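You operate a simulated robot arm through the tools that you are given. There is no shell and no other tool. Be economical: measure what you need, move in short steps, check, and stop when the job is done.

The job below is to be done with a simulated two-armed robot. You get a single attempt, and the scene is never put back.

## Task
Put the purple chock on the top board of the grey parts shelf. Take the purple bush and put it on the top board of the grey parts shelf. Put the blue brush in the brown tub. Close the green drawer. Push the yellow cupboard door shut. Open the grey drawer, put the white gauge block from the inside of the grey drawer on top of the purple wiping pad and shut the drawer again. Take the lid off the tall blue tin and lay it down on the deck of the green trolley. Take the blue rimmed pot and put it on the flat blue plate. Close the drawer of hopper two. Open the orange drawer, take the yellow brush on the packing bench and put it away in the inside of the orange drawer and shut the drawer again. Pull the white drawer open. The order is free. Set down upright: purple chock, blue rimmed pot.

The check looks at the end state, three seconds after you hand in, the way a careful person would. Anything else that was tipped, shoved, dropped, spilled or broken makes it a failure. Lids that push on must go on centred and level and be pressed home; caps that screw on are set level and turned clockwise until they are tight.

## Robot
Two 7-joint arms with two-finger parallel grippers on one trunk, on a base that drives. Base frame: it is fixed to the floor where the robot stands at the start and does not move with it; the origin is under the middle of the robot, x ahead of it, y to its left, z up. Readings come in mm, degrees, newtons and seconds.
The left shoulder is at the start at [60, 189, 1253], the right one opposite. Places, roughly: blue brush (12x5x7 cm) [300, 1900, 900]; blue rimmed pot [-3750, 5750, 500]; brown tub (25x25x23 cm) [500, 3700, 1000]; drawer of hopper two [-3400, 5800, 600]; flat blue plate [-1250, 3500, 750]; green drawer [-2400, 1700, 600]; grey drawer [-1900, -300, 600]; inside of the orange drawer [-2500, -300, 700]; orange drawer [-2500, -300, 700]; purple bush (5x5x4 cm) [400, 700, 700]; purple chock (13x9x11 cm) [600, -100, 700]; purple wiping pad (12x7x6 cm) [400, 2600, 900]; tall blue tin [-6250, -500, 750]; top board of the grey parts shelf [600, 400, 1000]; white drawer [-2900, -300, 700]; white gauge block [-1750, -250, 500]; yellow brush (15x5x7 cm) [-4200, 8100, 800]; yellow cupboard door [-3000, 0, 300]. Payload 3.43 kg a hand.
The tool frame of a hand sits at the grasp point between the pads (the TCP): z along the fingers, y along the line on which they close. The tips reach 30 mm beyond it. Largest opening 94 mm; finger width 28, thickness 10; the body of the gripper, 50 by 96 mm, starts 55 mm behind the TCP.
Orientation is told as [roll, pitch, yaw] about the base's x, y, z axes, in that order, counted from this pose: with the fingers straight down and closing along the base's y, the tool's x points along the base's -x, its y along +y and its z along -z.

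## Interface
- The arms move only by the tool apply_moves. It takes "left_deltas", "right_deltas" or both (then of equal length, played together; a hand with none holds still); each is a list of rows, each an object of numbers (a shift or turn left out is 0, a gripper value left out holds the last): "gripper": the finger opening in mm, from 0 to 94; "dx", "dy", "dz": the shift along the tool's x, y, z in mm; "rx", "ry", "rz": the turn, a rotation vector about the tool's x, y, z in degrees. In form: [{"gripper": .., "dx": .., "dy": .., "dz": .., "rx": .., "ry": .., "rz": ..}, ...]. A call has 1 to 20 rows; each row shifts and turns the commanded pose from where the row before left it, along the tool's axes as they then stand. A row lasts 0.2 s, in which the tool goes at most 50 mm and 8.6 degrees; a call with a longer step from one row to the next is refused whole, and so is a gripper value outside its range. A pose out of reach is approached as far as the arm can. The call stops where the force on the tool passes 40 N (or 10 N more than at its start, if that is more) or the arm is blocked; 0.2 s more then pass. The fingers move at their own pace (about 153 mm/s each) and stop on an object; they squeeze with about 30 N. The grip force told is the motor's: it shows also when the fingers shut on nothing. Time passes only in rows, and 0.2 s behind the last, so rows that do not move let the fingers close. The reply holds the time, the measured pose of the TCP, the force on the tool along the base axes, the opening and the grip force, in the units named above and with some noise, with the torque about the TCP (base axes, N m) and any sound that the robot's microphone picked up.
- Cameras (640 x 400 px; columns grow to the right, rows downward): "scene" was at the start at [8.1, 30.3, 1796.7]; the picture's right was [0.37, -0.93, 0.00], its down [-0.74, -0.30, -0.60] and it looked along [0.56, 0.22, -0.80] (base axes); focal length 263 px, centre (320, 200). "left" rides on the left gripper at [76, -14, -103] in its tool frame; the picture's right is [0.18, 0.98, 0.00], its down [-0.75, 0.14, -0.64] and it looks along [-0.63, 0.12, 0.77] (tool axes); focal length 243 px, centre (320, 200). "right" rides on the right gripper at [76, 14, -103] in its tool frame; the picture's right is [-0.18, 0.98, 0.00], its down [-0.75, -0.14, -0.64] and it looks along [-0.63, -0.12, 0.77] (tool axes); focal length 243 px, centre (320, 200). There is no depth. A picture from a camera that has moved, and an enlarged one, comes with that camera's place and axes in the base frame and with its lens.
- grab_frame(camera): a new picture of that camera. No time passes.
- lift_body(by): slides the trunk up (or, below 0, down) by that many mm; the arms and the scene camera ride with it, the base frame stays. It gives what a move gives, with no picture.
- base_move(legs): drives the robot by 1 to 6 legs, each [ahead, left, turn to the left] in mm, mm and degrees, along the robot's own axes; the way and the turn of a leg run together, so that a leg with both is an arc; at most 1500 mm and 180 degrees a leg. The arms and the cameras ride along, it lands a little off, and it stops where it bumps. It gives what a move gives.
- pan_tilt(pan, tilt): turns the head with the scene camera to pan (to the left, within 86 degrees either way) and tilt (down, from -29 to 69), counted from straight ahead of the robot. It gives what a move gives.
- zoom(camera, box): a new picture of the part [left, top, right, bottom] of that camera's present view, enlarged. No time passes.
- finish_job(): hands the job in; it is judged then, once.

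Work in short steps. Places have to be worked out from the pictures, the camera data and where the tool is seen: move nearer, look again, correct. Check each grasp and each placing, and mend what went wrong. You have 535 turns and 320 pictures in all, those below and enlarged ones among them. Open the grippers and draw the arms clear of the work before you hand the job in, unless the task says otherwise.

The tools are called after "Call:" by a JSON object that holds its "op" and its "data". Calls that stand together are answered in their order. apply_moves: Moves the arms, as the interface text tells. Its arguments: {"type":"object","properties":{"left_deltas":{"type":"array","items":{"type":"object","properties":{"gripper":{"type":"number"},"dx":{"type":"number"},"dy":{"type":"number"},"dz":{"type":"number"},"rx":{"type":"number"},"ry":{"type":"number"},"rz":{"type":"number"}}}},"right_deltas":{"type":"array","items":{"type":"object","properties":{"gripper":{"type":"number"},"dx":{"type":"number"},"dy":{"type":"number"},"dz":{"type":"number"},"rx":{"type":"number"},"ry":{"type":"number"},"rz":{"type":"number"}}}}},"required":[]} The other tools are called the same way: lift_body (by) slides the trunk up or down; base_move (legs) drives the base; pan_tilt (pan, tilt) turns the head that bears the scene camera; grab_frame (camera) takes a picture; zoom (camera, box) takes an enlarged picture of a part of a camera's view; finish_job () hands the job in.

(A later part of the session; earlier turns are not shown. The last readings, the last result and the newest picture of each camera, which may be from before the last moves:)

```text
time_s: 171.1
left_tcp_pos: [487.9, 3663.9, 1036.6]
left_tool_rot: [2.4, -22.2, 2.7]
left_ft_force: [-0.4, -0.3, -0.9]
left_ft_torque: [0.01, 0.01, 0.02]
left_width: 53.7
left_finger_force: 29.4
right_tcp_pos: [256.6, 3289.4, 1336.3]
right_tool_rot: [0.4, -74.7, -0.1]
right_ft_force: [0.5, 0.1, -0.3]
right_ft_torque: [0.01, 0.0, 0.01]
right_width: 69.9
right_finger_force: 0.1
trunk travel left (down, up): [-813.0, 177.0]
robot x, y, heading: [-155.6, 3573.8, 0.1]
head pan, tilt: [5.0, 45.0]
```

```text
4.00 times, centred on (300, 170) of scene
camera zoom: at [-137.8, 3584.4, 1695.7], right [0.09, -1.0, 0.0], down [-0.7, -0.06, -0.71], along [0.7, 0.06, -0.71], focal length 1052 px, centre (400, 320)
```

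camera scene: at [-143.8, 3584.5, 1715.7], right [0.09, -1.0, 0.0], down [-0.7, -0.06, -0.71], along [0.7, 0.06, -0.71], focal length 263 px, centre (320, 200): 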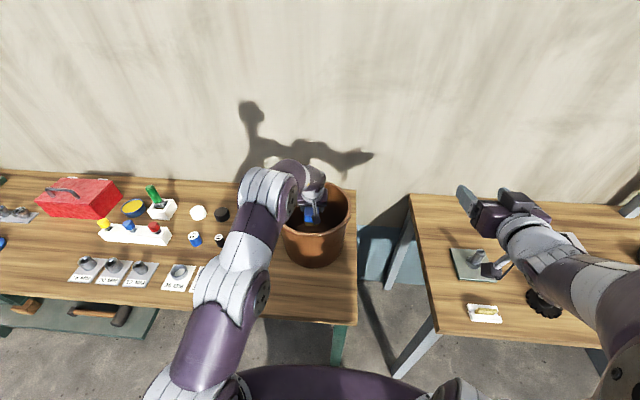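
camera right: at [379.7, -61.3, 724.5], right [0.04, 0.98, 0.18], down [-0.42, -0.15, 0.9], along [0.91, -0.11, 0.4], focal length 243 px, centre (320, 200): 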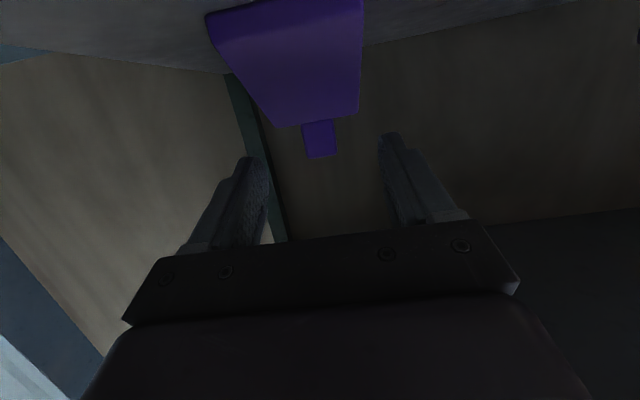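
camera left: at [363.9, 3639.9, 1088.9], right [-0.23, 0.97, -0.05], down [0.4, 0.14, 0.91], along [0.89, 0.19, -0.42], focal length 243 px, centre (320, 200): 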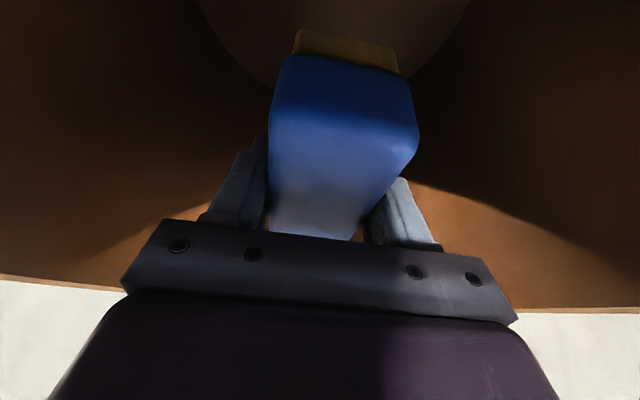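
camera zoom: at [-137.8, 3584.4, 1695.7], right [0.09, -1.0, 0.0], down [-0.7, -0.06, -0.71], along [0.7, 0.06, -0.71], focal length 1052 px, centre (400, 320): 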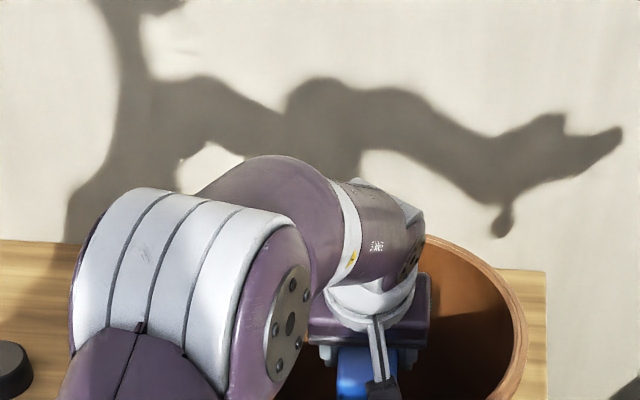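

No contact yet; lower 15 mm more and look.

Call:
{"op": "lift_body", "data": {"by": -15}}

Call:
{"op": "zoom", "data": {"camera": "scene", "box": [220, 150, 380, 250]}}

```text
time_s: 171.7
left_tcp_pos: [488.5, 3662.7, 1020.6]
left_tool_rot: [2.3, -22.2, 2.6]
left_ft_force: [-0.8, -0.3, -1.0]
left_ft_torque: [0.02, -0.03, 0.01]
left_width: 54.2
left_finger_force: 30.6
right_tcp_pos: [257.4, 3289.3, 1322.6]
right_tool_rot: [0.4, -74.8, -0.1]
right_ft_force: [0.9, -0.2, 0.8]
right_ft_torque: [0.0, -0.01, 0.02]
right_width: 70.0
right_finger_force: 0.1
trunk travel left (down, up): [-798.0, 192.0]
robot x, y, heading: [-157.1, 3578.8, -0.1]
head pan, tilt: [5.0, 45.0]
```

```text
4.00 times, centred on (300, 200) of scene
camera zoom: at [-137.4, 3584.4, 1680.7], right [0.09, -1.0, 0.0], down [-0.7, -0.06, -0.71], along [0.7, 0.06, -0.71], focal length 1052 px, centre (400, 200)
```

zoom: 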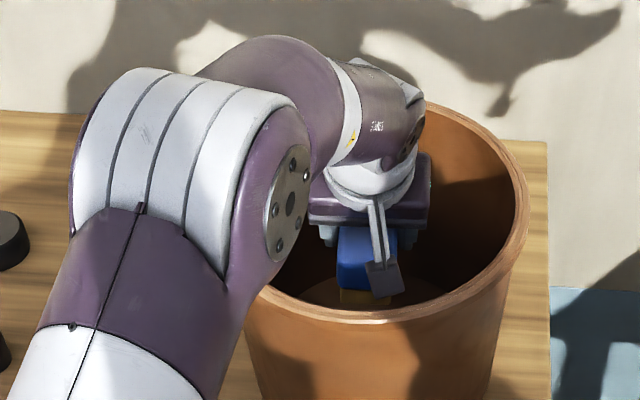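

The bracket is now inside the rim. Lower 15 + 15 mm more, watching forces.

Call:
{"op": "lift_body", "data": {"by": -15}}

Call:
{"op": "lift_body", "data": {"by": -12}}

Call:
{"op": "zoom", "data": {"camera": "scene", "box": [220, 150, 380, 250]}}

```text
time_s: 172.3
left_tcp_pos: [487.7, 3662.8, 1005.6]
left_tool_rot: [2.5, -22.1, 2.7]
left_ft_force: [0.5, 0.3, -1.4]
left_ft_torque: [-0.03, 0.02, -0.01]
left_width: 54.1
left_finger_force: 29.5
right_tcp_pos: [257.1, 3289.7, 1305.7]
right_tool_rot: [0.4, -74.6, 0.0]
right_ft_force: [1.3, 0.2, 0.1]
right_ft_torque: [-0.01, 0.0, -0.02]
right_width: 69.8
right_finger_force: 0.0
trunk travel left (down, up): [-783.0, 207.0]
robot x, y, heading: [-156.9, 3572.6, -0.0]
head pan, tilt: [5.0, 45.0]
```

```text
time_s: 172.9
left_tcp_pos: [487.9, 3663.7, 993.2]
left_tool_rot: [2.3, -22.2, 2.7]
left_ft_force: [-0.4, 0.2, -0.5]
left_ft_torque: [0.0, 0.0, 0.01]
left_width: 53.8
left_finger_force: 30.0
right_tcp_pos: [257.2, 3290.1, 1294.2]
right_tool_rot: [0.4, -74.7, -0.1]
right_ft_force: [-0.6, -0.3, -0.9]
right_ft_torque: [-0.01, -0.01, -0.05]
right_width: 70.1
right_finger_force: 0.0
trunk travel left (down, up): [-771.0, 219.0]
robot x, y, heading: [-161.1, 3576.0, -0.2]
head pan, tilt: [5.0, 45.0]
```

```text
4.00 times, centred on (300, 200) of scene
camera zoom: at [-137.0, 3584.2, 1653.7], right [0.09, -1.0, 0.0], down [-0.7, -0.06, -0.71], along [0.7, 0.06, -0.71], focal length 1052 px, centre (400, 200)
```

zoom: 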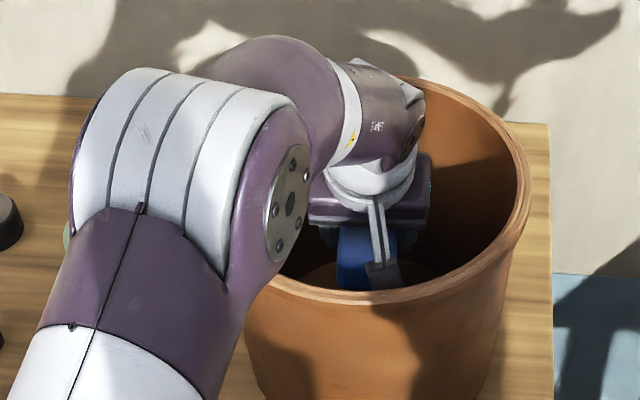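

Good depth. I release the brush here and raise straight up.

Call:
{"op": "apply_moves", "data": {"left_deltas": [{"gripper": 80}, {}, {}, {}]}}

Call:
{"op": "lift_body", "data": {"by": 200}}

Call:
{"op": "grab_frame", "data": {"camera": "left"}}

Call:
{"op": "zoom", "data": {"camera": "scene", "box": [220, 150, 380, 250]}}

```text
time_s: 173.9
left_tcp_pos: [488.1, 3663.7, 995.8]
left_tool_rot: [2.3, -22.2, 2.7]
left_ft_force: [1.3, 0.0, 0.4]
left_ft_torque: [-0.08, 0.2, -0.02]
left_width: 79.9
left_finger_force: 0.0
right_tcp_pos: [257.0, 3290.0, 1295.1]
right_tool_rot: [0.3, -74.7, -0.1]
right_ft_force: [-0.2, 0.5, -0.2]
right_ft_torque: [-0.02, 0.01, -0.01]
right_width: 70.1
right_finger_force: 0.1
trunk travel left (down, up): [-771.0, 219.0]
robot x, y, heading: [-158.1, 3573.9, 0.0]
head pan, tilt: [5.0, 45.0]
```

```text
time_s: 176.1
left_tcp_pos: [488.2, 3663.1, 1194.7]
left_tool_rot: [2.3, -22.2, 2.7]
left_ft_force: [0.2, -0.2, 0.9]
left_ft_torque: [0.01, 0.01, -0.03]
left_width: 80.3
left_finger_force: 0.1
right_tcp_pos: [255.9, 3289.0, 1493.9]
right_tool_rot: [0.4, -74.7, -0.1]
right_ft_force: [-0.2, -0.1, 0.3]
right_ft_torque: [0.0, 0.0, 0.01]
right_width: 69.9
right_finger_force: 0.2
trunk travel left (down, up): [-971.0, 19.0]
robot x, y, heading: [-158.0, 3574.0, -0.1]
head pan, tilt: [5.0, 45.0]
```

```text
238 pictures are left
camera left: at [380.2, 3640.6, 1260.4], right [-0.23, 0.97, -0.03], down [0.45, 0.14, 0.88], along [0.86, 0.19, -0.47], focal length 243 px, centre (320, 200)
```

left: 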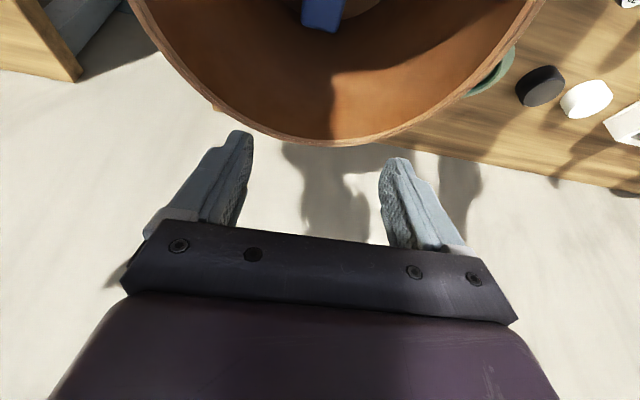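

```text
4.00 times, centred on (300, 200) of scene
camera zoom: at [-137.6, 3584.3, 1853.7], right [0.09, -1.0, 0.0], down [-0.7, -0.06, -0.71], along [0.7, 0.06, -0.71], focal length 1052 px, centre (400, 200)
```

zoom: 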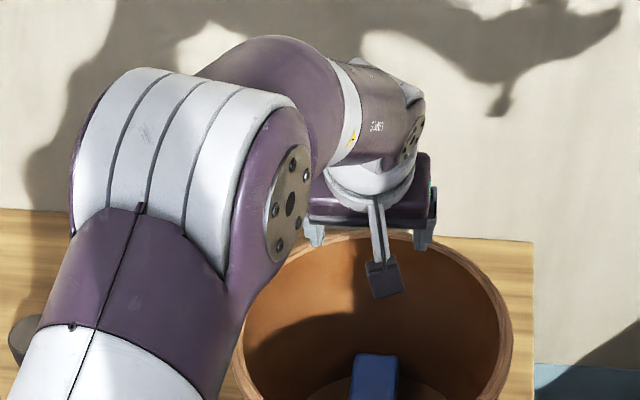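

The brush is in the tub. Now I back off a little and survey the room behind and to the left.

Call:
{"op": "base_move", "data": {"legs": [[-250, 0, 0]]}}

Call:
{"op": "apply_moves", "data": {"left_deltas": [{"dx": 45, "dz": -18}, {"dx": 45, "dz": -18}, {"dx": 45, "dz": -18}, {"dx": 45, "dz": -18}, {"dx": 0}, {"dx": 0}], "right_deltas": [{"dz": -35, "dx": 10}, {"dz": -35, "dx": 10}, {"ry": 8}, {"ry": 8}, {"ry": 8}, {"ry": 8}]}}

Call:
{"op": "base_move", "data": {"legs": [[0, 0, 90]]}}

Call:
{"op": "pan_tilt", "data": {"pan": 40, "tilt": 25}}

Call:
{"op": "grab_frame", "data": {"camera": "scene"}}

Call:
{"op": "pan_tilt", "data": {"pan": -30, "tilt": 25}}

Call:
{"op": "grab_frame", "data": {"camera": "scene"}}

```text
time_s: 177.9
left_tcp_pos: [240.8, 3666.2, 1194.8]
left_tool_rot: [2.3, -22.0, 3.0]
left_ft_force: [-0.9, -0.5, -0.4]
left_ft_torque: [-0.02, 0.04, 0.01]
left_width: 79.8
left_finger_force: 0.0
right_tcp_pos: [11.8, 3290.4, 1493.6]
right_tool_rot: [0.4, -74.6, 0.1]
right_ft_force: [-0.2, 0.1, -0.5]
right_ft_torque: [-0.01, -0.02, 0.02]
right_width: 70.1
right_finger_force: 0.0
trunk travel left (down, up): [-971.0, 19.0]
robot x, y, heading: [-405.9, 3576.6, 0.4]
head pan, tilt: [5.0, 45.0]
```

```text
time_s: 179.3
left_tcp_pos: [48.4, 3654.8, 1191.3]
left_tool_rot: [2.3, -22.1, 3.0]
left_ft_force: [0.1, 0.6, 0.2]
left_ft_torque: [0.0, 0.0, 0.01]
left_width: 79.9
left_finger_force: 0.1
right_tcp_pos: [-32.8, 3263.2, 1493.4]
right_tool_rot: [0.1, -42.6, 0.5]
right_ft_force: [-0.4, 0.7, -0.2]
right_ft_torque: [-0.02, 0.02, 0.0]
right_width: 70.1
right_finger_force: 0.1
right hand out of reach, approached as far as the arm can: row 1, 2
trunk travel left (down, up): [-971.0, 19.0]
robot x, y, heading: [-408.9, 3574.6, 0.4]
head pan, tilt: [5.0, 45.0]
```

```text
time_s: 183.6
left_tcp_pos: [-499.8, 4024.5, 1191.4]
left_tool_rot: [2.4, -22.2, 94.6]
left_ft_force: [0.2, -0.7, -0.6]
left_ft_torque: [-0.03, -0.01, 0.0]
left_width: 79.8
left_finger_force: 0.0
right_tcp_pos: [-105.4, 3953.6, 1494.9]
right_tool_rot: [0.3, -42.6, 92.1]
right_ft_force: [0.6, 0.7, 0.5]
right_ft_torque: [-0.01, -0.02, -0.02]
right_width: 70.0
right_finger_force: 0.0
trunk travel left (down, up): [-971.0, 19.0]
robot x, y, heading: [-405.0, 3572.7, 91.9]
head pan, tilt: [5.0, 45.0]
```

```text
time_s: 184.6
left_tcp_pos: [-500.8, 4024.2, 1191.0]
left_tool_rot: [2.3, -22.2, 94.7]
left_ft_force: [0.1, 0.4, -0.5]
left_ft_torque: [0.03, 0.01, -0.01]
left_width: 80.2
left_finger_force: 0.2
right_tcp_pos: [-105.7, 3953.6, 1494.1]
right_tool_rot: [0.2, -42.6, 92.1]
right_ft_force: [-0.4, 0.4, -0.1]
right_ft_torque: [0.0, -0.01, -0.01]
right_width: 69.8
right_finger_force: 0.0
trunk travel left (down, up): [-971.0, 19.0]
robot x, y, heading: [-405.5, 3573.7, 92.1]
head pan, tilt: [40.0, 25.0]
```

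```text
236 pictures are left
camera scene: at [-466.2, 3585.5, 1884.3], right [0.74, 0.67, 0.0], down [0.28, -0.32, -0.91], along [-0.6, 0.67, -0.42], focal length 263 px, centre (320, 200)
```

scene: 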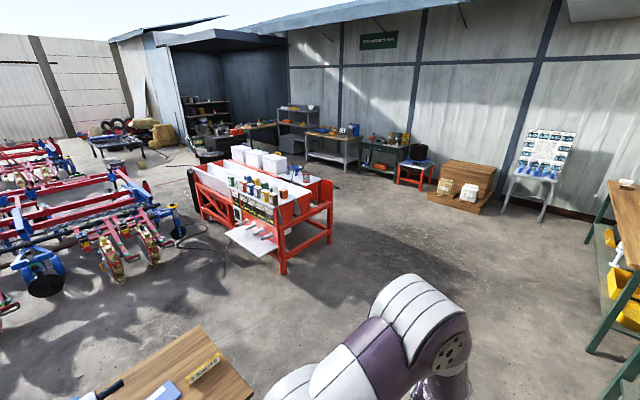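

```text
time_s: 186.0
left_tcp_pos: [-500.5, 4024.4, 1190.9]
left_tool_rot: [2.4, -22.2, 94.5]
left_ft_force: [0.2, 0.6, -0.7]
left_ft_torque: [-0.01, 0.01, 0.04]
left_width: 80.1
left_finger_force: 0.1
right_tcp_pos: [-105.6, 3954.4, 1493.3]
right_tool_rot: [0.2, -42.7, 92.1]
right_ft_force: [-0.7, -0.1, -0.2]
right_ft_torque: [0.0, -0.02, -0.01]
right_width: 69.9
right_finger_force: 0.0
trunk travel left (down, up): [-971.0, 19.0]
robot x, y, heading: [-406.5, 3573.4, 92.1]
head pan, tilt: [-30.0, 25.0]
```

```text
235 pictures are left
camera scene: at [-361.5, 3598.2, 1884.3], right [0.88, -0.47, 0.0], down [-0.2, -0.37, -0.91], along [0.43, 0.8, -0.42], focal length 263 px, centre (320, 200)
```

scene: 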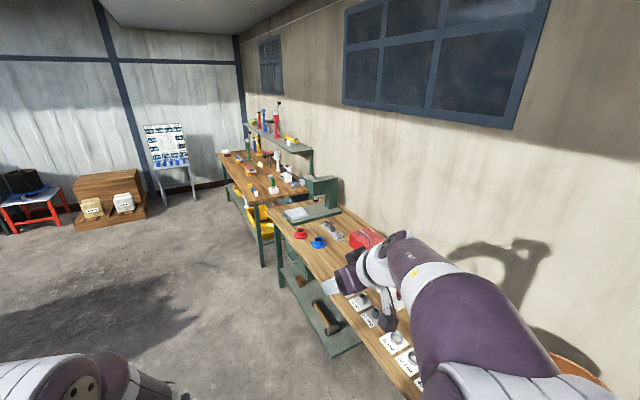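

I turn to face −x to see the plate table, hoppers and pot.

Call:
{"op": "base_move", "data": {"legs": [[0, 0, 88]]}}

Call:
{"op": "pan_tilt", "data": {"pan": 20, "tilt": 25}}

Call:
{"op": "grab_frame", "data": {"camera": "scene"}}

Call:
{"op": "pan_tilt", "data": {"pan": -35, "tilt": 25}}

Call:
{"op": "grab_frame", "data": {"camera": "scene"}}

```text
time_s: 190.1
left_tcp_pos: [-861.1, 3498.9, 1190.5]
left_tool_rot: [2.2, -22.2, -177.9]
left_ft_force: [-0.1, 0.1, -0.5]
left_ft_torque: [-0.01, 0.04, 0.0]
left_width: 79.9
left_finger_force: 0.0
right_tcp_pos: [-773.3, 3890.1, 1493.0]
right_tool_rot: [0.2, -42.7, 179.8]
right_ft_force: [0.1, 0.1, -0.7]
right_ft_torque: [0.01, 0.0, -0.02]
right_width: 70.0
right_finger_force: 0.0
trunk travel left (down, up): [-971.0, 19.0]
robot x, y, heading: [-408.1, 3577.3, 179.7]
head pan, tilt: [-30.0, 25.0]
```

```text
time_s: 191.3
left_tcp_pos: [-860.7, 3498.5, 1191.0]
left_tool_rot: [2.4, -22.1, -177.8]
left_ft_force: [-0.3, -0.2, 0.3]
left_ft_torque: [0.04, -0.02, 0.0]
left_width: 79.9
left_finger_force: 0.1
right_tcp_pos: [-773.4, 3890.4, 1493.3]
right_tool_rot: [0.2, -42.7, 179.8]
right_ft_force: [-0.3, 0.8, 1.1]
right_ft_torque: [0.01, -0.01, 0.01]
right_width: 70.0
right_finger_force: 0.0
trunk travel left (down, up): [-971.0, 19.0]
robot x, y, heading: [-406.2, 3574.3, 179.5]
head pan, tilt: [20.0, 25.0]
```

```text
234 pictures are left
camera scene: at [-433.8, 3545.7, 1884.3], right [-0.33, 0.94, 0.0], down [0.4, 0.14, -0.91], along [-0.85, -0.3, -0.42], focal length 263 px, centre (320, 200)
```

scene: 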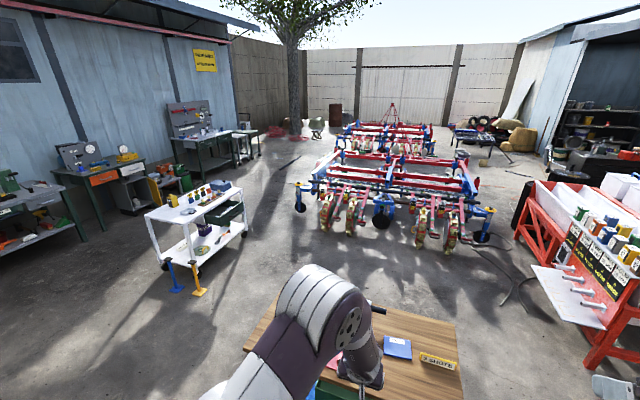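

```text
time_s: 192.6
left_tcp_pos: [-860.4, 3499.1, 1191.1]
left_tool_rot: [2.3, -22.1, -177.8]
left_ft_force: [0.0, -0.3, -0.2]
left_ft_torque: [-0.02, 0.01, 0.0]
left_width: 80.4
left_finger_force: 0.1
right_tcp_pos: [-773.5, 3890.2, 1493.1]
right_tool_rot: [0.1, -42.7, 179.7]
right_ft_force: [-0.4, 0.1, -0.4]
right_ft_torque: [-0.02, 0.02, -0.01]
right_width: 70.1
right_finger_force: 0.0
trunk travel left (down, up): [-971.0, 19.0]
robot x, y, heading: [-404.5, 3574.4, 179.5]
head pan, tilt: [-35.0, 25.0]
```

```text
233 pictures are left
camera scene: at [-422.1, 3629.8, 1884.3], right [0.58, 0.81, 0.0], down [0.34, -0.24, -0.91], along [-0.74, 0.53, -0.42], focal length 263 px, centre (320, 200)
```

scene: 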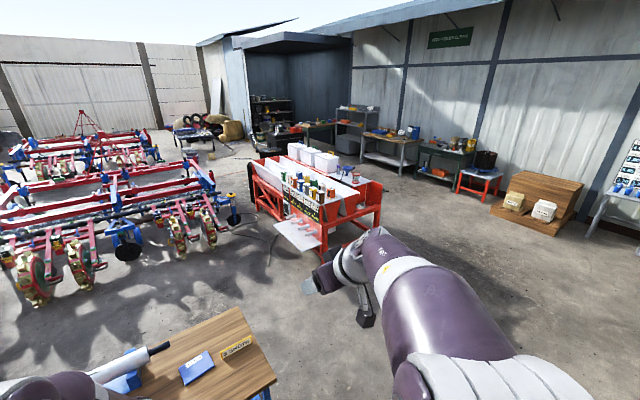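

I drive toward the red hopper rack (via y≈4550) and look at it.

Call:
{"op": "base_move", "data": {"legs": [[0, -1000, 0], [1400, 0, 0]]}}

Call:
{"op": "pan_tilt", "data": {"pan": -40, "tilt": 30}}

Call:
{"op": "grab_frame", "data": {"camera": "scene"}}

```text
time_s: 204.3
left_tcp_pos: [-2247.9, 4542.0, 1191.8]
left_tool_rot: [2.3, -22.2, -179.0]
left_ft_force: [-0.4, -0.7, 0.5]
left_ft_torque: [0.0, -0.02, -0.02]
left_width: 80.2
left_finger_force: 0.0
right_tcp_pos: [-2153.6, 4932.1, 1494.8]
right_tool_rot: [0.2, -42.7, 178.5]
right_ft_force: [0.7, -1.1, 0.4]
right_ft_torque: [0.0, -0.01, -0.02]
right_width: 70.0
right_finger_force: 0.1
trunk travel left (down, up): [-971.0, 19.0]
robot x, y, heading: [-1792.7, 4604.8, 178.2]
head pan, tilt: [-35.0, 25.0]
```

```text
time_s: 205.0
left_tcp_pos: [-2248.9, 4541.8, 1191.1]
left_tool_rot: [2.2, -22.3, -179.0]
left_ft_force: [0.8, 0.0, 0.5]
left_ft_torque: [-0.02, -0.01, -0.03]
left_width: 79.8
left_finger_force: 0.2
right_tcp_pos: [-2152.1, 4930.9, 1494.7]
right_tool_rot: [0.2, -42.7, 178.3]
right_ft_force: [-0.4, 0.1, 0.5]
right_ft_torque: [-0.03, -0.03, -0.03]
right_width: 70.0
right_finger_force: 0.0
trunk travel left (down, up): [-971.0, 19.0]
robot x, y, heading: [-1798.6, 4608.2, 178.2]
head pan, tilt: [-40.0, 30.0]
```

```text
232 pictures are left
camera scene: at [-1801.8, 4669.4, 1876.4], right [0.66, 0.75, 0.0], down [0.37, -0.33, -0.87], along [-0.65, 0.58, -0.5], focal length 263 px, centre (320, 200)
```

scene: 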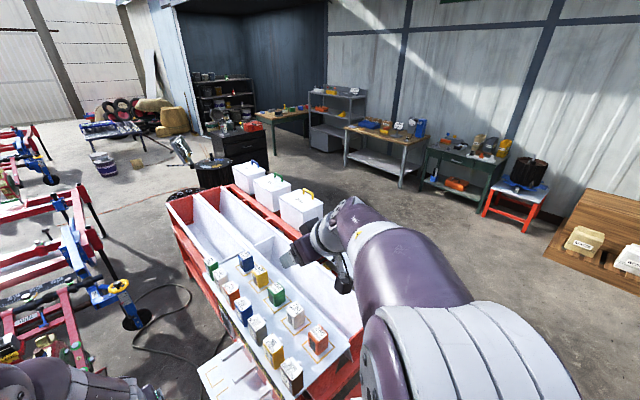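

The white hopper boxes stand beyond the rack near [−3250,5750]. I go around on the +y side and look.

Call:
{"op": "base_move", "data": {"legs": [[-50, -1450, 0], [0, -400, 0]]}}

Call:
{"op": "pan_tilt", "data": {"pan": 10, "tilt": 30}}

Call:
{"op": "grab_frame", "data": {"camera": "scene"}}

```text
time_s: 214.3
left_tcp_pos: [-2158.4, 6387.5, 1191.9]
left_tool_rot: [2.4, -22.2, -178.1]
left_ft_force: [0.8, -0.2, 0.8]
left_ft_torque: [0.01, 0.0, 0.02]
left_width: 80.0
left_finger_force: 0.1
right_tcp_pos: [-2067.9, 6777.9, 1493.7]
right_tool_rot: [0.0, -42.7, 179.5]
right_ft_force: [0.3, -0.8, -0.2]
right_ft_torque: [0.01, 0.01, -0.01]
right_width: 70.0
right_finger_force: 0.1
trunk travel left (down, up): [-971.0, 19.0]
robot x, y, heading: [-1703.8, 6461.0, 179.2]
head pan, tilt: [-40.0, 30.0]
```

```text
time_s: 215.5
left_tcp_pos: [-2157.9, 6387.4, 1192.1]
left_tool_rot: [2.3, -22.2, -178.1]
left_ft_force: [-0.3, 0.8, -0.1]
left_ft_torque: [-0.01, -0.01, 0.04]
left_width: 80.0
left_finger_force: 0.0
right_tcp_pos: [-2068.4, 6778.7, 1494.1]
right_tool_rot: [0.2, -42.8, 179.4]
right_ft_force: [-0.6, -0.9, -0.7]
right_ft_torque: [-0.02, -0.02, 0.01]
right_width: 70.1
right_finger_force: 0.1
trunk travel left (down, up): [-971.0, 19.0]
robot x, y, heading: [-1703.5, 6462.3, 179.4]
head pan, tilt: [10.0, 30.0]
```

```text
231 pictures are left
camera scene: at [-1732.9, 6448.0, 1876.4], right [-0.16, 0.99, 0.0], down [0.49, 0.08, -0.87], along [-0.85, -0.14, -0.5], focal length 263 px, centre (320, 200)
```

scene: 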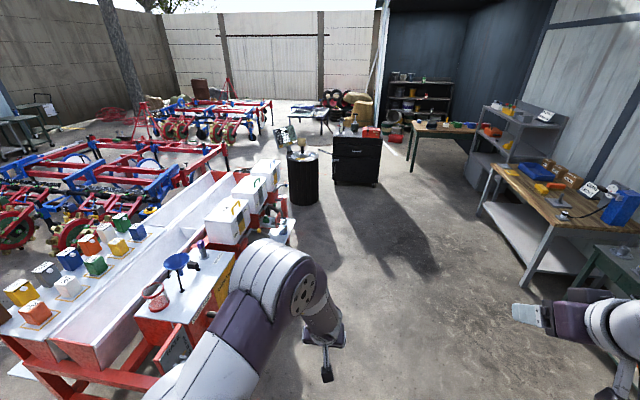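

Zoom on the hopper row.

Call:
{"op": "zoom", "data": {"camera": "scene", "box": [130, 140, 330, 340]}}

```text
2.00 times, centred on (230, 240) of scene
camera zoom: at [-1732.9, 6448.0, 1876.4], right [-0.16, 0.99, 0.0], down [0.49, 0.08, -0.87], along [-0.85, -0.14, -0.5], focal length 526 px, centre (500, 120)
```

zoom: 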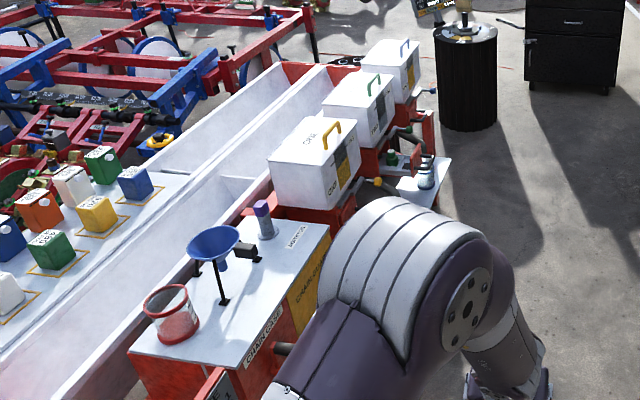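

Drive around to face the hoppers from the +y side.

Call:
{"op": "base_move", "data": {"legs": [[0, -350, 0], [1400, 0, 0], [0, 0, 90]]}}

Call:
{"op": "pan_tilt", "data": {"pan": 0, "tilt": 35}}

Call:
{"op": "grab_frame", "data": {"camera": "scene"}}

```text
time_s: 228.1
left_tcp_pos: [-3018.4, 6391.9, 1191.5]
left_tool_rot: [2.3, -22.1, -89.1]
left_ft_force: [-0.1, -0.5, -1.3]
left_ft_torque: [0.02, -0.01, 0.01]
left_width: 80.0
left_finger_force: 0.0
right_tcp_pos: [-3407.4, 6488.5, 1494.8]
right_tool_rot: [0.2, -42.7, -91.7]
right_ft_force: [-0.5, 0.4, 0.1]
right_ft_torque: [0.0, 0.01, -0.01]
right_width: 70.0
right_finger_force: 0.2
trunk travel left (down, up): [-971.0, 19.0]
robot x, y, heading: [-3083.9, 6848.7, -91.7]
head pan, tilt: [10.0, 30.0]
```

```text
time_s: 228.8
left_tcp_pos: [-3018.1, 6392.0, 1191.9]
left_tool_rot: [2.3, -22.2, -89.1]
left_ft_force: [-0.6, 0.7, -0.6]
left_ft_torque: [0.0, -0.01, -0.01]
left_width: 80.1
left_finger_force: 0.2
right_tcp_pos: [-3407.8, 6488.6, 1493.2]
right_tool_rot: [0.1, -42.8, -91.8]
right_ft_force: [0.1, -0.4, 0.0]
right_ft_torque: [0.0, 0.0, 0.05]
right_width: 69.7
right_finger_force: 0.0
trunk travel left (down, up): [-971.0, 19.0]
robot x, y, heading: [-3083.4, 6849.1, -91.9]
head pan, tilt: [0.0, 35.0]
```

```text
229 pictures are left
camera scene: at [-3085.2, 6822.3, 1868.6], right [-1.0, 0.03, 0.0], down [0.02, 0.57, -0.82], along [-0.03, -0.82, -0.57], focal length 263 px, centre (320, 200)
```

scene: 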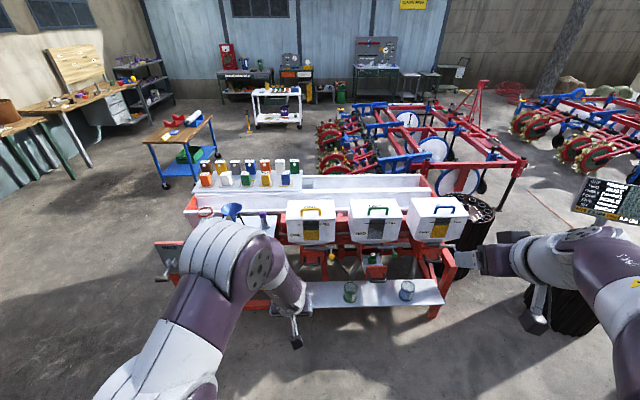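

Zoom onto the hopper fronts and the shelf with pots.

Call:
{"op": "zoom", "data": {"camera": "scene", "box": [270, 190, 470, 320]}}

```text
3.08 times, centred on (370, 255) of scene
camera zoom: at [-3085.2, 6822.3, 1868.6], right [-1.0, 0.03, 0.0], down [0.02, 0.57, -0.82], along [-0.03, -0.82, -0.57], focal length 809 px, centre (166, 31)
```

zoom: 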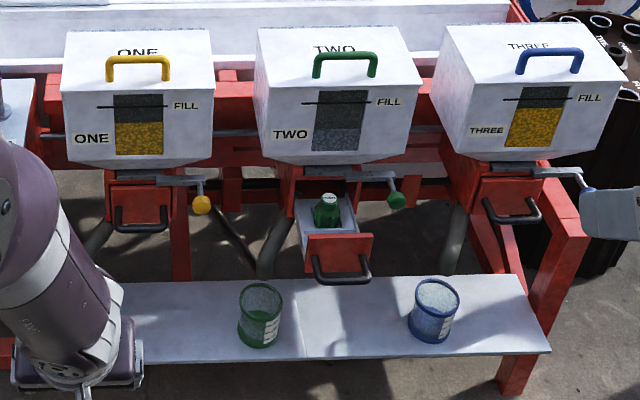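

Found: hopper‑two drawer open at ≈[−3461,5805], z≈655; blue-rimmed pot ≈[−3660,5838] on the low shelf. I shift right and lower the trunk to push the drawer with the right hand.

Call:
{"op": "base_move", "data": {"legs": [[0, -230, 1.8]]}}

Call:
{"op": "lift_body", "data": {"by": -400}}

Call:
{"op": "lift_body", "data": {"by": -300}}

Call:
{"op": "apply_moves", "data": {"right_deltas": [{"dy": 35, "gripper": 0}, {"dy": 35}, {"dy": 35}, {"dy": 35}, {"dy": 35}, {"ry": -8}, {"ry": -8}, {"ry": -8}, {"ry": -8}]}}

Call:
{"op": "pan_tilt", "data": {"pan": -10, "tilt": 35}}

Call:
{"op": "grab_frame", "data": {"camera": "scene"}}

```text
time_s: 230.6
left_tcp_pos: [-3230.9, 6399.1, 1190.1]
left_tool_rot: [2.2, -22.2, -87.3]
left_ft_force: [-0.1, -0.3, 0.0]
left_ft_torque: [0.0, 0.05, 0.01]
left_width: 80.1
left_finger_force: 0.1
right_tcp_pos: [-3622.5, 6482.5, 1494.9]
right_tool_rot: [0.0, -42.8, -89.9]
right_ft_force: [-0.4, 0.8, 0.3]
right_ft_torque: [0.02, -0.01, -0.04]
right_width: 70.3
right_finger_force: 0.1
trunk travel left (down, up): [-971.0, 19.0]
robot x, y, heading: [-3313.1, 6850.2, -90.0]
head pan, tilt: [0.0, 35.0]
```

```text
time_s: 234.4
left_tcp_pos: [-3233.8, 6398.9, 791.9]
left_tool_rot: [2.2, -22.2, -87.3]
left_ft_force: [0.1, 0.3, 0.3]
left_ft_torque: [-0.04, 0.03, 0.0]
left_width: 80.2
left_finger_force: 0.1
right_tcp_pos: [-3625.0, 6482.5, 1094.6]
right_tool_rot: [0.2, -42.6, -90.0]
right_ft_force: [-0.8, -0.7, 0.6]
right_ft_torque: [-0.01, 0.0, -0.02]
right_width: 70.0
right_finger_force: 0.0
trunk travel left (down, up): [-571.0, 419.0]
robot x, y, heading: [-3315.3, 6851.0, -89.9]
head pan, tilt: [0.0, 35.0]
```

```text
time_s: 237.4
left_tcp_pos: [-3233.4, 6397.4, 492.1]
left_tool_rot: [2.3, -22.1, -87.4]
left_ft_force: [-0.7, 0.2, 0.1]
left_ft_torque: [-0.01, 0.0, 0.0]
left_width: 80.2
left_finger_force: 0.1
right_tcp_pos: [-3626.6, 6482.5, 794.5]
right_tool_rot: [0.3, -42.7, -90.1]
right_ft_force: [0.3, 0.4, 0.5]
right_ft_torque: [0.02, -0.05, 0.01]
right_width: 70.0
right_finger_force: 0.1
trunk travel left (down, up): [-271.0, 719.0]
robot x, y, heading: [-3313.1, 6852.9, -90.0]
head pan, tilt: [0.0, 35.0]
```

```text
time_s: 239.4
left_tcp_pos: [-3234.4, 6397.2, 491.5]
left_tool_rot: [2.4, -22.2, -87.3]
left_ft_force: [0.2, 0.9, 0.0]
left_ft_torque: [0.0, 0.02, -0.03]
left_width: 80.0
left_finger_force: 0.1
right_tcp_pos: [-3528.2, 6445.6, 800.9]
right_tool_rot: [4.4, -65.2, -91.0]
right_ft_force: [-1.3, -0.8, -0.1]
right_ft_torque: [-0.02, -0.01, 0.04]
right_width: 0.1
right_finger_force: 29.8
right hand out of reach, approached as far as the arm can: row 3, 4, 5, 6, 7, 8, 9
trunk travel left (down, up): [-271.0, 719.0]
robot x, y, heading: [-3311.6, 6852.1, -89.9]
head pan, tilt: [0.0, 35.0]
```

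```text
time_s: 240.1
left_tcp_pos: [-3234.2, 6396.9, 491.1]
left_tool_rot: [2.3, -22.3, -87.5]
left_ft_force: [0.1, 0.0, -0.3]
left_ft_torque: [-0.03, 0.02, -0.02]
left_width: 79.8
left_finger_force: 0.1
right_tcp_pos: [-3528.8, 6445.9, 800.1]
right_tool_rot: [4.5, -65.1, -90.9]
right_ft_force: [1.3, 0.6, 0.4]
right_ft_torque: [-0.04, 0.0, 0.0]
right_width: 0.1
right_finger_force: 30.6
trunk travel left (down, up): [-271.0, 719.0]
robot x, y, heading: [-3311.2, 6849.8, -90.1]
head pan, tilt: [-10.0, 35.0]
```

```text
227 pictures are left
camera scene: at [-3328.3, 6827.6, 1168.6], right [-0.98, 0.18, 0.0], down [0.1, 0.56, -0.82], along [-0.14, -0.81, -0.57], focal length 263 px, centre (320, 200)
```

scene: 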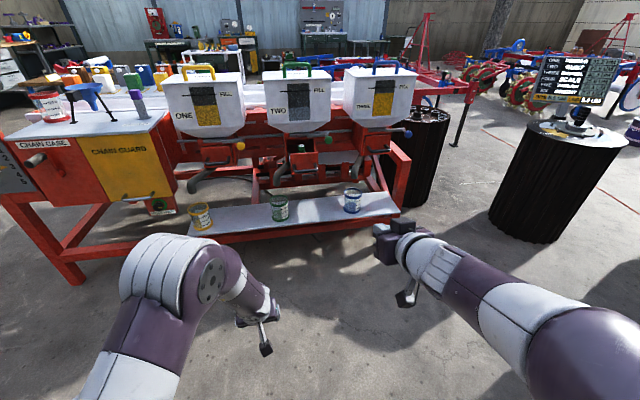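

Zoom to triangulate the drawer front and the pot.

Call:
{"op": "zoom", "data": {"camera": "scene", "box": [240, 110, 420, 230]}}

```text
3.33 times, centred on (330, 170) of scene
camera zoom: at [-3328.3, 6827.6, 1168.6], right [-0.98, 0.18, 0.0], down [0.1, 0.56, -0.82], along [-0.14, -0.81, -0.57], focal length 877 px, centre (287, 300)
```

zoom: 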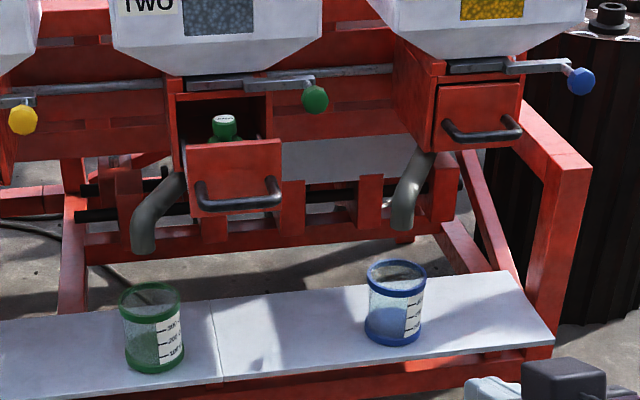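

Triangulated: panel top centre [−3438,5830,704], closed position y≈5709. I align in x, drive closer, lower the right hand to z≈690 and extend.

Call:
{"op": "base_move", "data": {"legs": [[0, 88, 0], [370, 0, 0]]}}

Call:
{"op": "apply_moves", "data": {"right_deltas": [{"dx": 33, "dz": 15}, {"dx": 33, "dz": 15}, {"dx": 33, "dz": 15}, {"ry": -5}, {"ry": -5}]}}

Call:
{"op": "grab_frame", "data": {"camera": "right"}}

Call:
{"op": "grab_frame", "data": {"camera": "scene"}}

```text
time_s: 243.2
left_tcp_pos: [-3147.9, 6027.8, 491.3]
left_tool_rot: [2.3, -22.3, -87.6]
left_ft_force: [-0.1, -0.2, -0.2]
left_ft_torque: [0.0, 0.03, -0.03]
left_width: 80.0
left_finger_force: 0.0
right_tcp_pos: [-3443.3, 6075.4, 802.0]
right_tool_rot: [4.4, -65.2, -91.2]
right_ft_force: [-0.3, 0.2, 0.4]
right_ft_torque: [-0.03, 0.03, 0.01]
right_width: 0.2
right_finger_force: 30.1
trunk travel left (down, up): [-271.0, 719.0]
robot x, y, heading: [-3226.9, 6484.0, -90.7]
head pan, tilt: [-10.0, 35.0]
```

```text
time_s: 244.4
left_tcp_pos: [-3148.3, 6026.7, 492.4]
left_tool_rot: [2.4, -22.2, -87.5]
left_ft_force: [0.0, 0.0, -0.1]
left_ft_torque: [-0.01, 0.03, 0.01]
left_width: 80.0
left_finger_force: 0.1
right_tcp_pos: [-3439.9, 6072.7, 693.1]
right_tool_rot: [7.2, -75.1, -94.0]
right_ft_force: [-1.0, 0.3, -0.1]
right_ft_torque: [-0.03, 0.0, 0.03]
right_width: 0.2
right_finger_force: 29.8
right hand out of reach, approached as far as the arm can: row 1
trunk travel left (down, up): [-271.0, 719.0]
robot x, y, heading: [-3225.5, 6484.0, -90.2]
head pan, tilt: [-10.0, 35.0]
```

```text
225 pictures are left
camera right: at [-3431.0, 6192.2, 645.0], right [0.98, 0.0, 0.21], down [-0.19, 0.42, 0.89], along [-0.09, -0.91, 0.41], focal length 243 px, centre (320, 200)
```

right: 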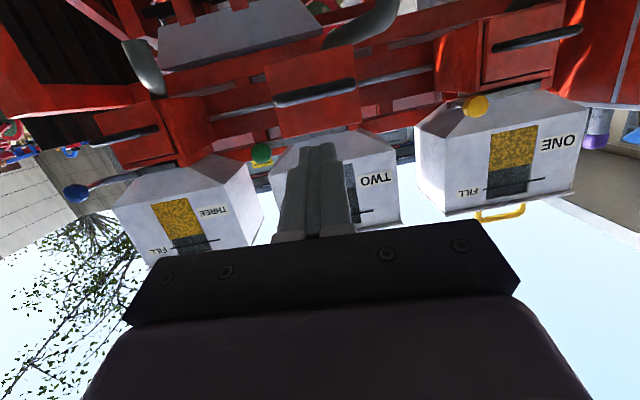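

```text
224 pictures are left
camera scene: at [-3241.6, 6457.2, 1168.6], right [-0.98, 0.18, 0.0], down [0.1, 0.56, -0.82], along [-0.15, -0.81, -0.57], focal length 263 px, centre (320, 200)
```

scene: 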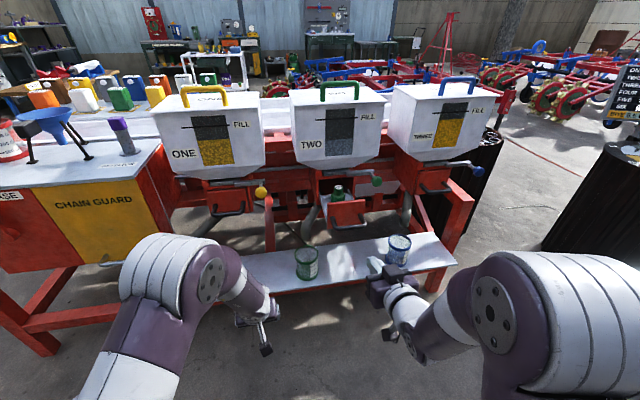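

Aim is right. Advance 190 mm toward the panel.

Call:
{"op": "apply_moves", "data": {"right_deltas": [{"dz": 37.3, "dx": -10, "dy": -2.2}, {"dz": 37.3, "dx": -10, "dy": -2.2}, {"dz": 37.3, "dx": -10, "dy": -2.2}, {"dz": 37.3, "dx": -10, "dy": -2.2}, {"dz": 37.3, "dx": -10, "dy": -2.2}]}}

Call:
{"op": "grab_frame", "data": {"camera": "right"}}

Call:
{"op": "zoom", "data": {"camera": "scene", "box": [280, 160, 440, 280]}}

```text
time_s: 245.6
left_tcp_pos: [-3147.4, 6026.6, 490.9]
left_tool_rot: [2.4, -22.2, -87.6]
left_ft_force: [0.4, 0.4, 0.3]
left_ft_torque: [0.02, 0.0, -0.01]
left_width: 80.1
left_finger_force: 0.1
right_tcp_pos: [-3441.1, 5877.7, 692.4]
right_tool_rot: [7.3, -75.2, -94.1]
right_ft_force: [-0.3, -0.3, -0.8]
right_ft_torque: [-0.02, 0.02, 0.01]
right_width: 0.1
right_finger_force: 30.0
trunk travel left (down, up): [-271.0, 719.0]
robot x, y, heading: [-3227.4, 6482.3, -90.2]
head pan, tilt: [-10.0, 35.0]
```

```text
223 pictures are left
camera right: at [-3432.2, 5998.3, 645.0], right [0.98, 0.0, 0.21], down [-0.19, 0.42, 0.89], along [-0.09, -0.91, 0.41], focal length 243 px, centre (320, 200)
```

right: 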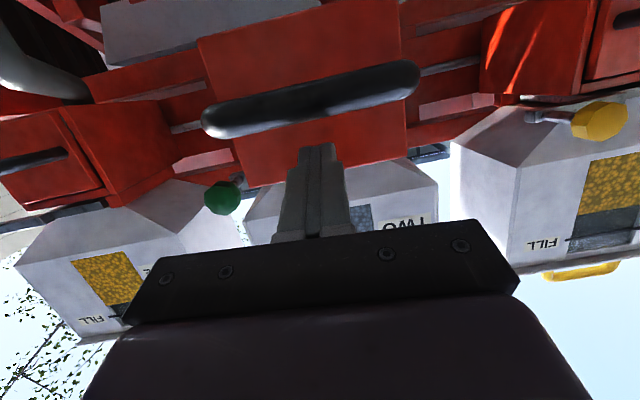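

```text
3.33 times, centred on (360, 220) of scene
camera zoom: at [-3241.6, 6457.0, 1168.5], right [-0.98, 0.18, 0.0], down [0.1, 0.56, -0.82], along [-0.15, -0.81, -0.57], focal length 877 px, centre (187, 133)
```

zoom: 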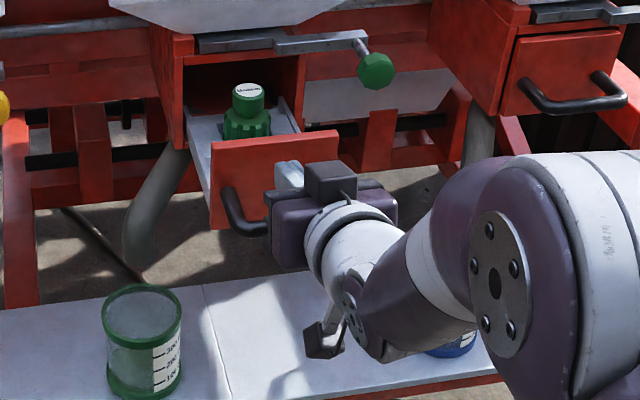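

Fingertip is just before the panel. Push slowly with small rows; force limit will stop it when closed.

Call:
{"op": "apply_moves", "data": {"right_deltas": [{"dz": 6.8, "dx": -1.8, "dy": -0.4}, {"dz": 6.8, "dx": -1.8, "dy": -0.4}, {"dz": 6.8, "dx": -1.8, "dy": -0.4}, {"dz": 6.8, "dx": -1.8, "dy": -0.4}, {"dz": 6.8, "dx": -1.8, "dy": -0.4}, {"dz": 6.8, "dx": -1.8, "dy": -0.4}, {"dz": 6.8, "dx": -1.8, "dy": -0.4}, {"dz": 6.8, "dx": -1.8, "dy": -0.4}, {"dz": 6.8, "dx": -1.8, "dy": -0.4}, {"dz": 6.8, "dx": -1.8, "dy": -0.4}, {"dz": 6.8, "dx": -1.8, "dy": -0.4}, {"dz": 6.8, "dx": -1.8, "dy": -0.4}, {"dz": 6.8, "dx": -1.8, "dy": -0.4}, {"dz": 6.8, "dx": -1.8, "dy": -0.4}, {"dz": 6.8, "dx": -1.8, "dy": -0.4}, {"dz": 6.8, "dx": -1.8, "dy": -0.4}]}}

Call:
{"op": "zoom", "data": {"camera": "scene", "box": [280, 160, 440, 280]}}

```text
time_s: 249.0
left_tcp_pos: [-3148.8, 6026.8, 491.3]
left_tool_rot: [2.3, -22.3, -87.5]
left_ft_force: [0.7, -0.8, 0.6]
left_ft_torque: [0.02, -0.02, -0.01]
left_width: 79.8
left_finger_force: 0.0
right_tcp_pos: [-3442.4, 5766.9, 692.3]
right_tool_rot: [7.1, -75.2, -94.0]
right_ft_force: [-0.2, 2.6, -0.2]
right_ft_torque: [0.0, -0.01, -0.03]
right_width: 0.2
right_finger_force: 29.9
trunk travel left (down, up): [-271.0, 719.0]
robot x, y, heading: [-3225.3, 6481.9, -90.5]
head pan, tilt: [-10.0, 35.0]
```

```text
3.33 times, centred on (360, 220) of scene
camera zoom: at [-3241.6, 6457.4, 1168.6], right [-0.98, 0.18, 0.0], down [0.1, 0.56, -0.82], along [-0.15, -0.81, -0.57], focal length 877 px, centre (187, 133)
```

zoom: 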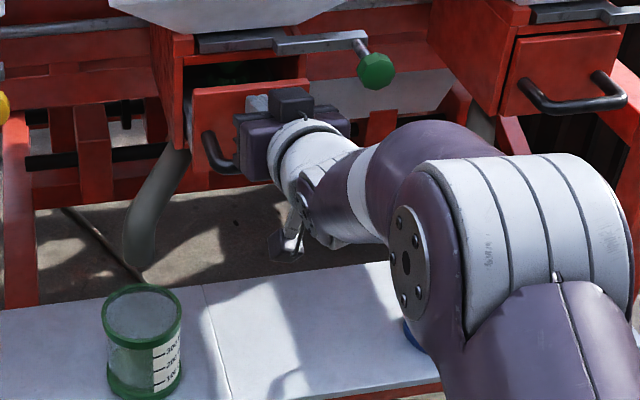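

Moving well with ~2.6 N. Keep pushing until it bottoms.

Call:
{"op": "apply_moves", "data": {"right_deltas": [{"dz": 5.8, "dx": -1.6, "dy": -0.3}, {"dz": 5.8, "dx": -1.6, "dy": -0.3}, {"dz": 5.8, "dx": -1.6, "dy": -0.3}, {"dz": 5.8, "dx": -1.6, "dy": -0.3}, {"dz": 5.8, "dx": -1.6, "dy": -0.3}, {"dz": 5.8, "dx": -1.6, "dy": -0.3}, {"dz": 5.8, "dx": -1.6, "dy": -0.3}, {"dz": 5.8, "dx": -1.6, "dy": -0.3}, {"dz": 5.8, "dx": -1.6, "dy": -0.3}, {"dz": 5.8, "dx": -1.6, "dy": -0.3}]}}

Call:
{"op": "zoom", "data": {"camera": "scene", "box": [280, 160, 440, 280]}}

```text
time_s: 250.7
left_tcp_pos: [-3149.0, 6029.6, 493.6]
left_tool_rot: [2.3, -22.4, -87.6]
left_ft_force: [-0.2, -0.1, 0.0]
left_ft_torque: [0.0, 0.0, -0.01]
left_width: 79.7
left_finger_force: 0.0
right_tcp_pos: [-3442.9, 5728.0, 692.1]
right_tool_rot: [7.1, -74.9, -94.0]
right_ft_force: [2.4, 27.5, 4.7]
right_ft_torque: [-0.32, -0.08, -0.04]
right_width: 0.0
right_finger_force: 30.0
trunk travel left (down, up): [-271.0, 719.0]
robot x, y, heading: [-3224.9, 6482.1, -90.4]
head pan, tilt: [-10.0, 35.0]
stopped in row 8 (right hand): the force on the tool passed its limit (the readings are from after the stop); the commanded pose is now the measured one
```

```text
3.33 times, centred on (360, 220) of scene
camera zoom: at [-3241.0, 6461.8, 1168.8], right [-0.98, 0.18, 0.0], down [0.1, 0.56, -0.82], along [-0.15, -0.81, -0.57], focal length 877 px, centre (187, 133)
```

zoom: 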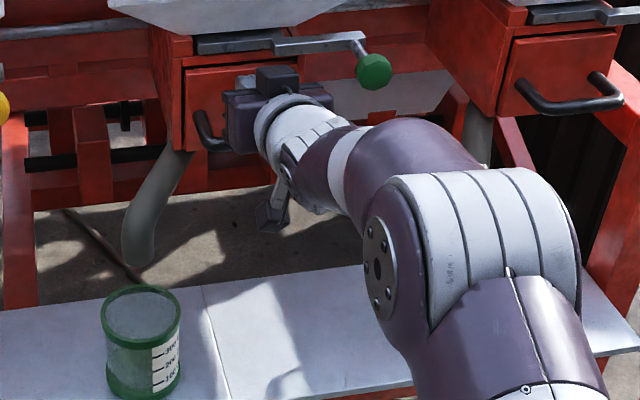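

Drawer closed (force stop, panel flush). I back off and reposition the right hand to point down for the pot (rim centre ≈[−3688,5764,442], ⌀≈88).

Call:
{"op": "base_move", "data": {"legs": [[-350, 0, 0]]}}

Call:
{"op": "lift_body", "data": {"by": 350}}

Call:
{"op": "apply_moves", "data": {"right_deltas": [{"dx": 34, "dz": -32, "gripper": 60}, {"dx": 34, "dz": -32}, {"dx": 34, "dz": -32}, {"dx": 34, "dz": -32}, {"dx": 34, "dz": -32}, {"dx": 34, "dz": -32}, {"dx": 34, "dz": -32}, {"dx": 34, "dz": -32}, {"ry": 8}, {"ry": 8}, {"ry": 8}, {"ry": 8}, {"ry": 8}, {"ry": 8}, {"ry": 8}]}}

Call:
{"op": "grab_frame", "data": {"camera": "scene"}}

```text
time_s: 253.0
left_tcp_pos: [-3146.6, 6384.4, 491.8]
left_tool_rot: [2.3, -22.2, -87.5]
left_ft_force: [-0.1, 0.6, 0.6]
left_ft_torque: [0.02, -0.03, 0.0]
left_width: 80.0
left_finger_force: 0.1
right_tcp_pos: [-3437.9, 6079.3, 690.2]
right_tool_rot: [7.2, -74.6, -93.9]
right_ft_force: [0.5, 0.2, 0.1]
right_ft_torque: [-0.02, 0.04, 0.01]
right_width: 0.0
right_finger_force: 29.9
trunk travel left (down, up): [-271.0, 719.0]
robot x, y, heading: [-3226.4, 6839.3, -90.0]
head pan, tilt: [-10.0, 35.0]
```

```text
time_s: 256.4
left_tcp_pos: [-3145.8, 6384.7, 842.3]
left_tool_rot: [2.4, -22.2, -87.5]
left_ft_force: [0.1, -0.3, 0.3]
left_ft_torque: [0.0, 0.05, 0.03]
left_width: 80.0
left_finger_force: 0.2
right_tcp_pos: [-3439.3, 6078.8, 1039.0]
right_tool_rot: [7.2, -74.6, -93.9]
right_ft_force: [0.9, 1.0, -0.1]
right_ft_torque: [0.0, 0.02, 0.03]
right_width: 0.0
right_finger_force: 29.6
trunk travel left (down, up): [-621.0, 369.0]
robot x, y, heading: [-3224.4, 6837.8, -90.4]
head pan, tilt: [-10.0, 35.0]
```

```text
time_s: 259.6
left_tcp_pos: [-3146.7, 6383.2, 841.2]
left_tool_rot: [2.4, -22.2, -87.5]
left_ft_force: [0.3, -0.6, -0.6]
left_ft_torque: [0.01, 0.02, -0.01]
left_width: 80.1
left_finger_force: 0.0
right_tcp_pos: [-3448.1, 6396.7, 845.1]
right_tool_rot: [2.2, -20.1, -87.7]
right_ft_force: [-0.1, 0.1, -0.1]
right_ft_torque: [-0.01, 0.0, -0.02]
right_width: 60.0
right_finger_force: 0.0
trunk travel left (down, up): [-621.0, 369.0]
robot x, y, heading: [-3220.6, 6837.6, -90.1]
head pan, tilt: [-10.0, 35.0]
```

```text
219 pictures are left
camera scene: at [-3240.1, 6811.9, 1518.5], right [-0.98, 0.18, 0.0], down [0.1, 0.57, -0.82], along [-0.14, -0.81, -0.57], focal length 263 px, centre (320, 200)
```

scene: 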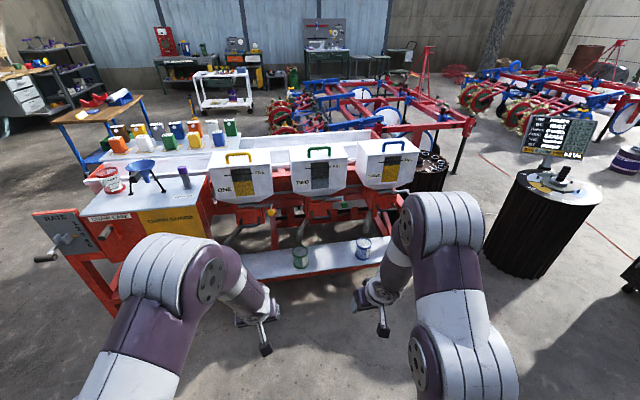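

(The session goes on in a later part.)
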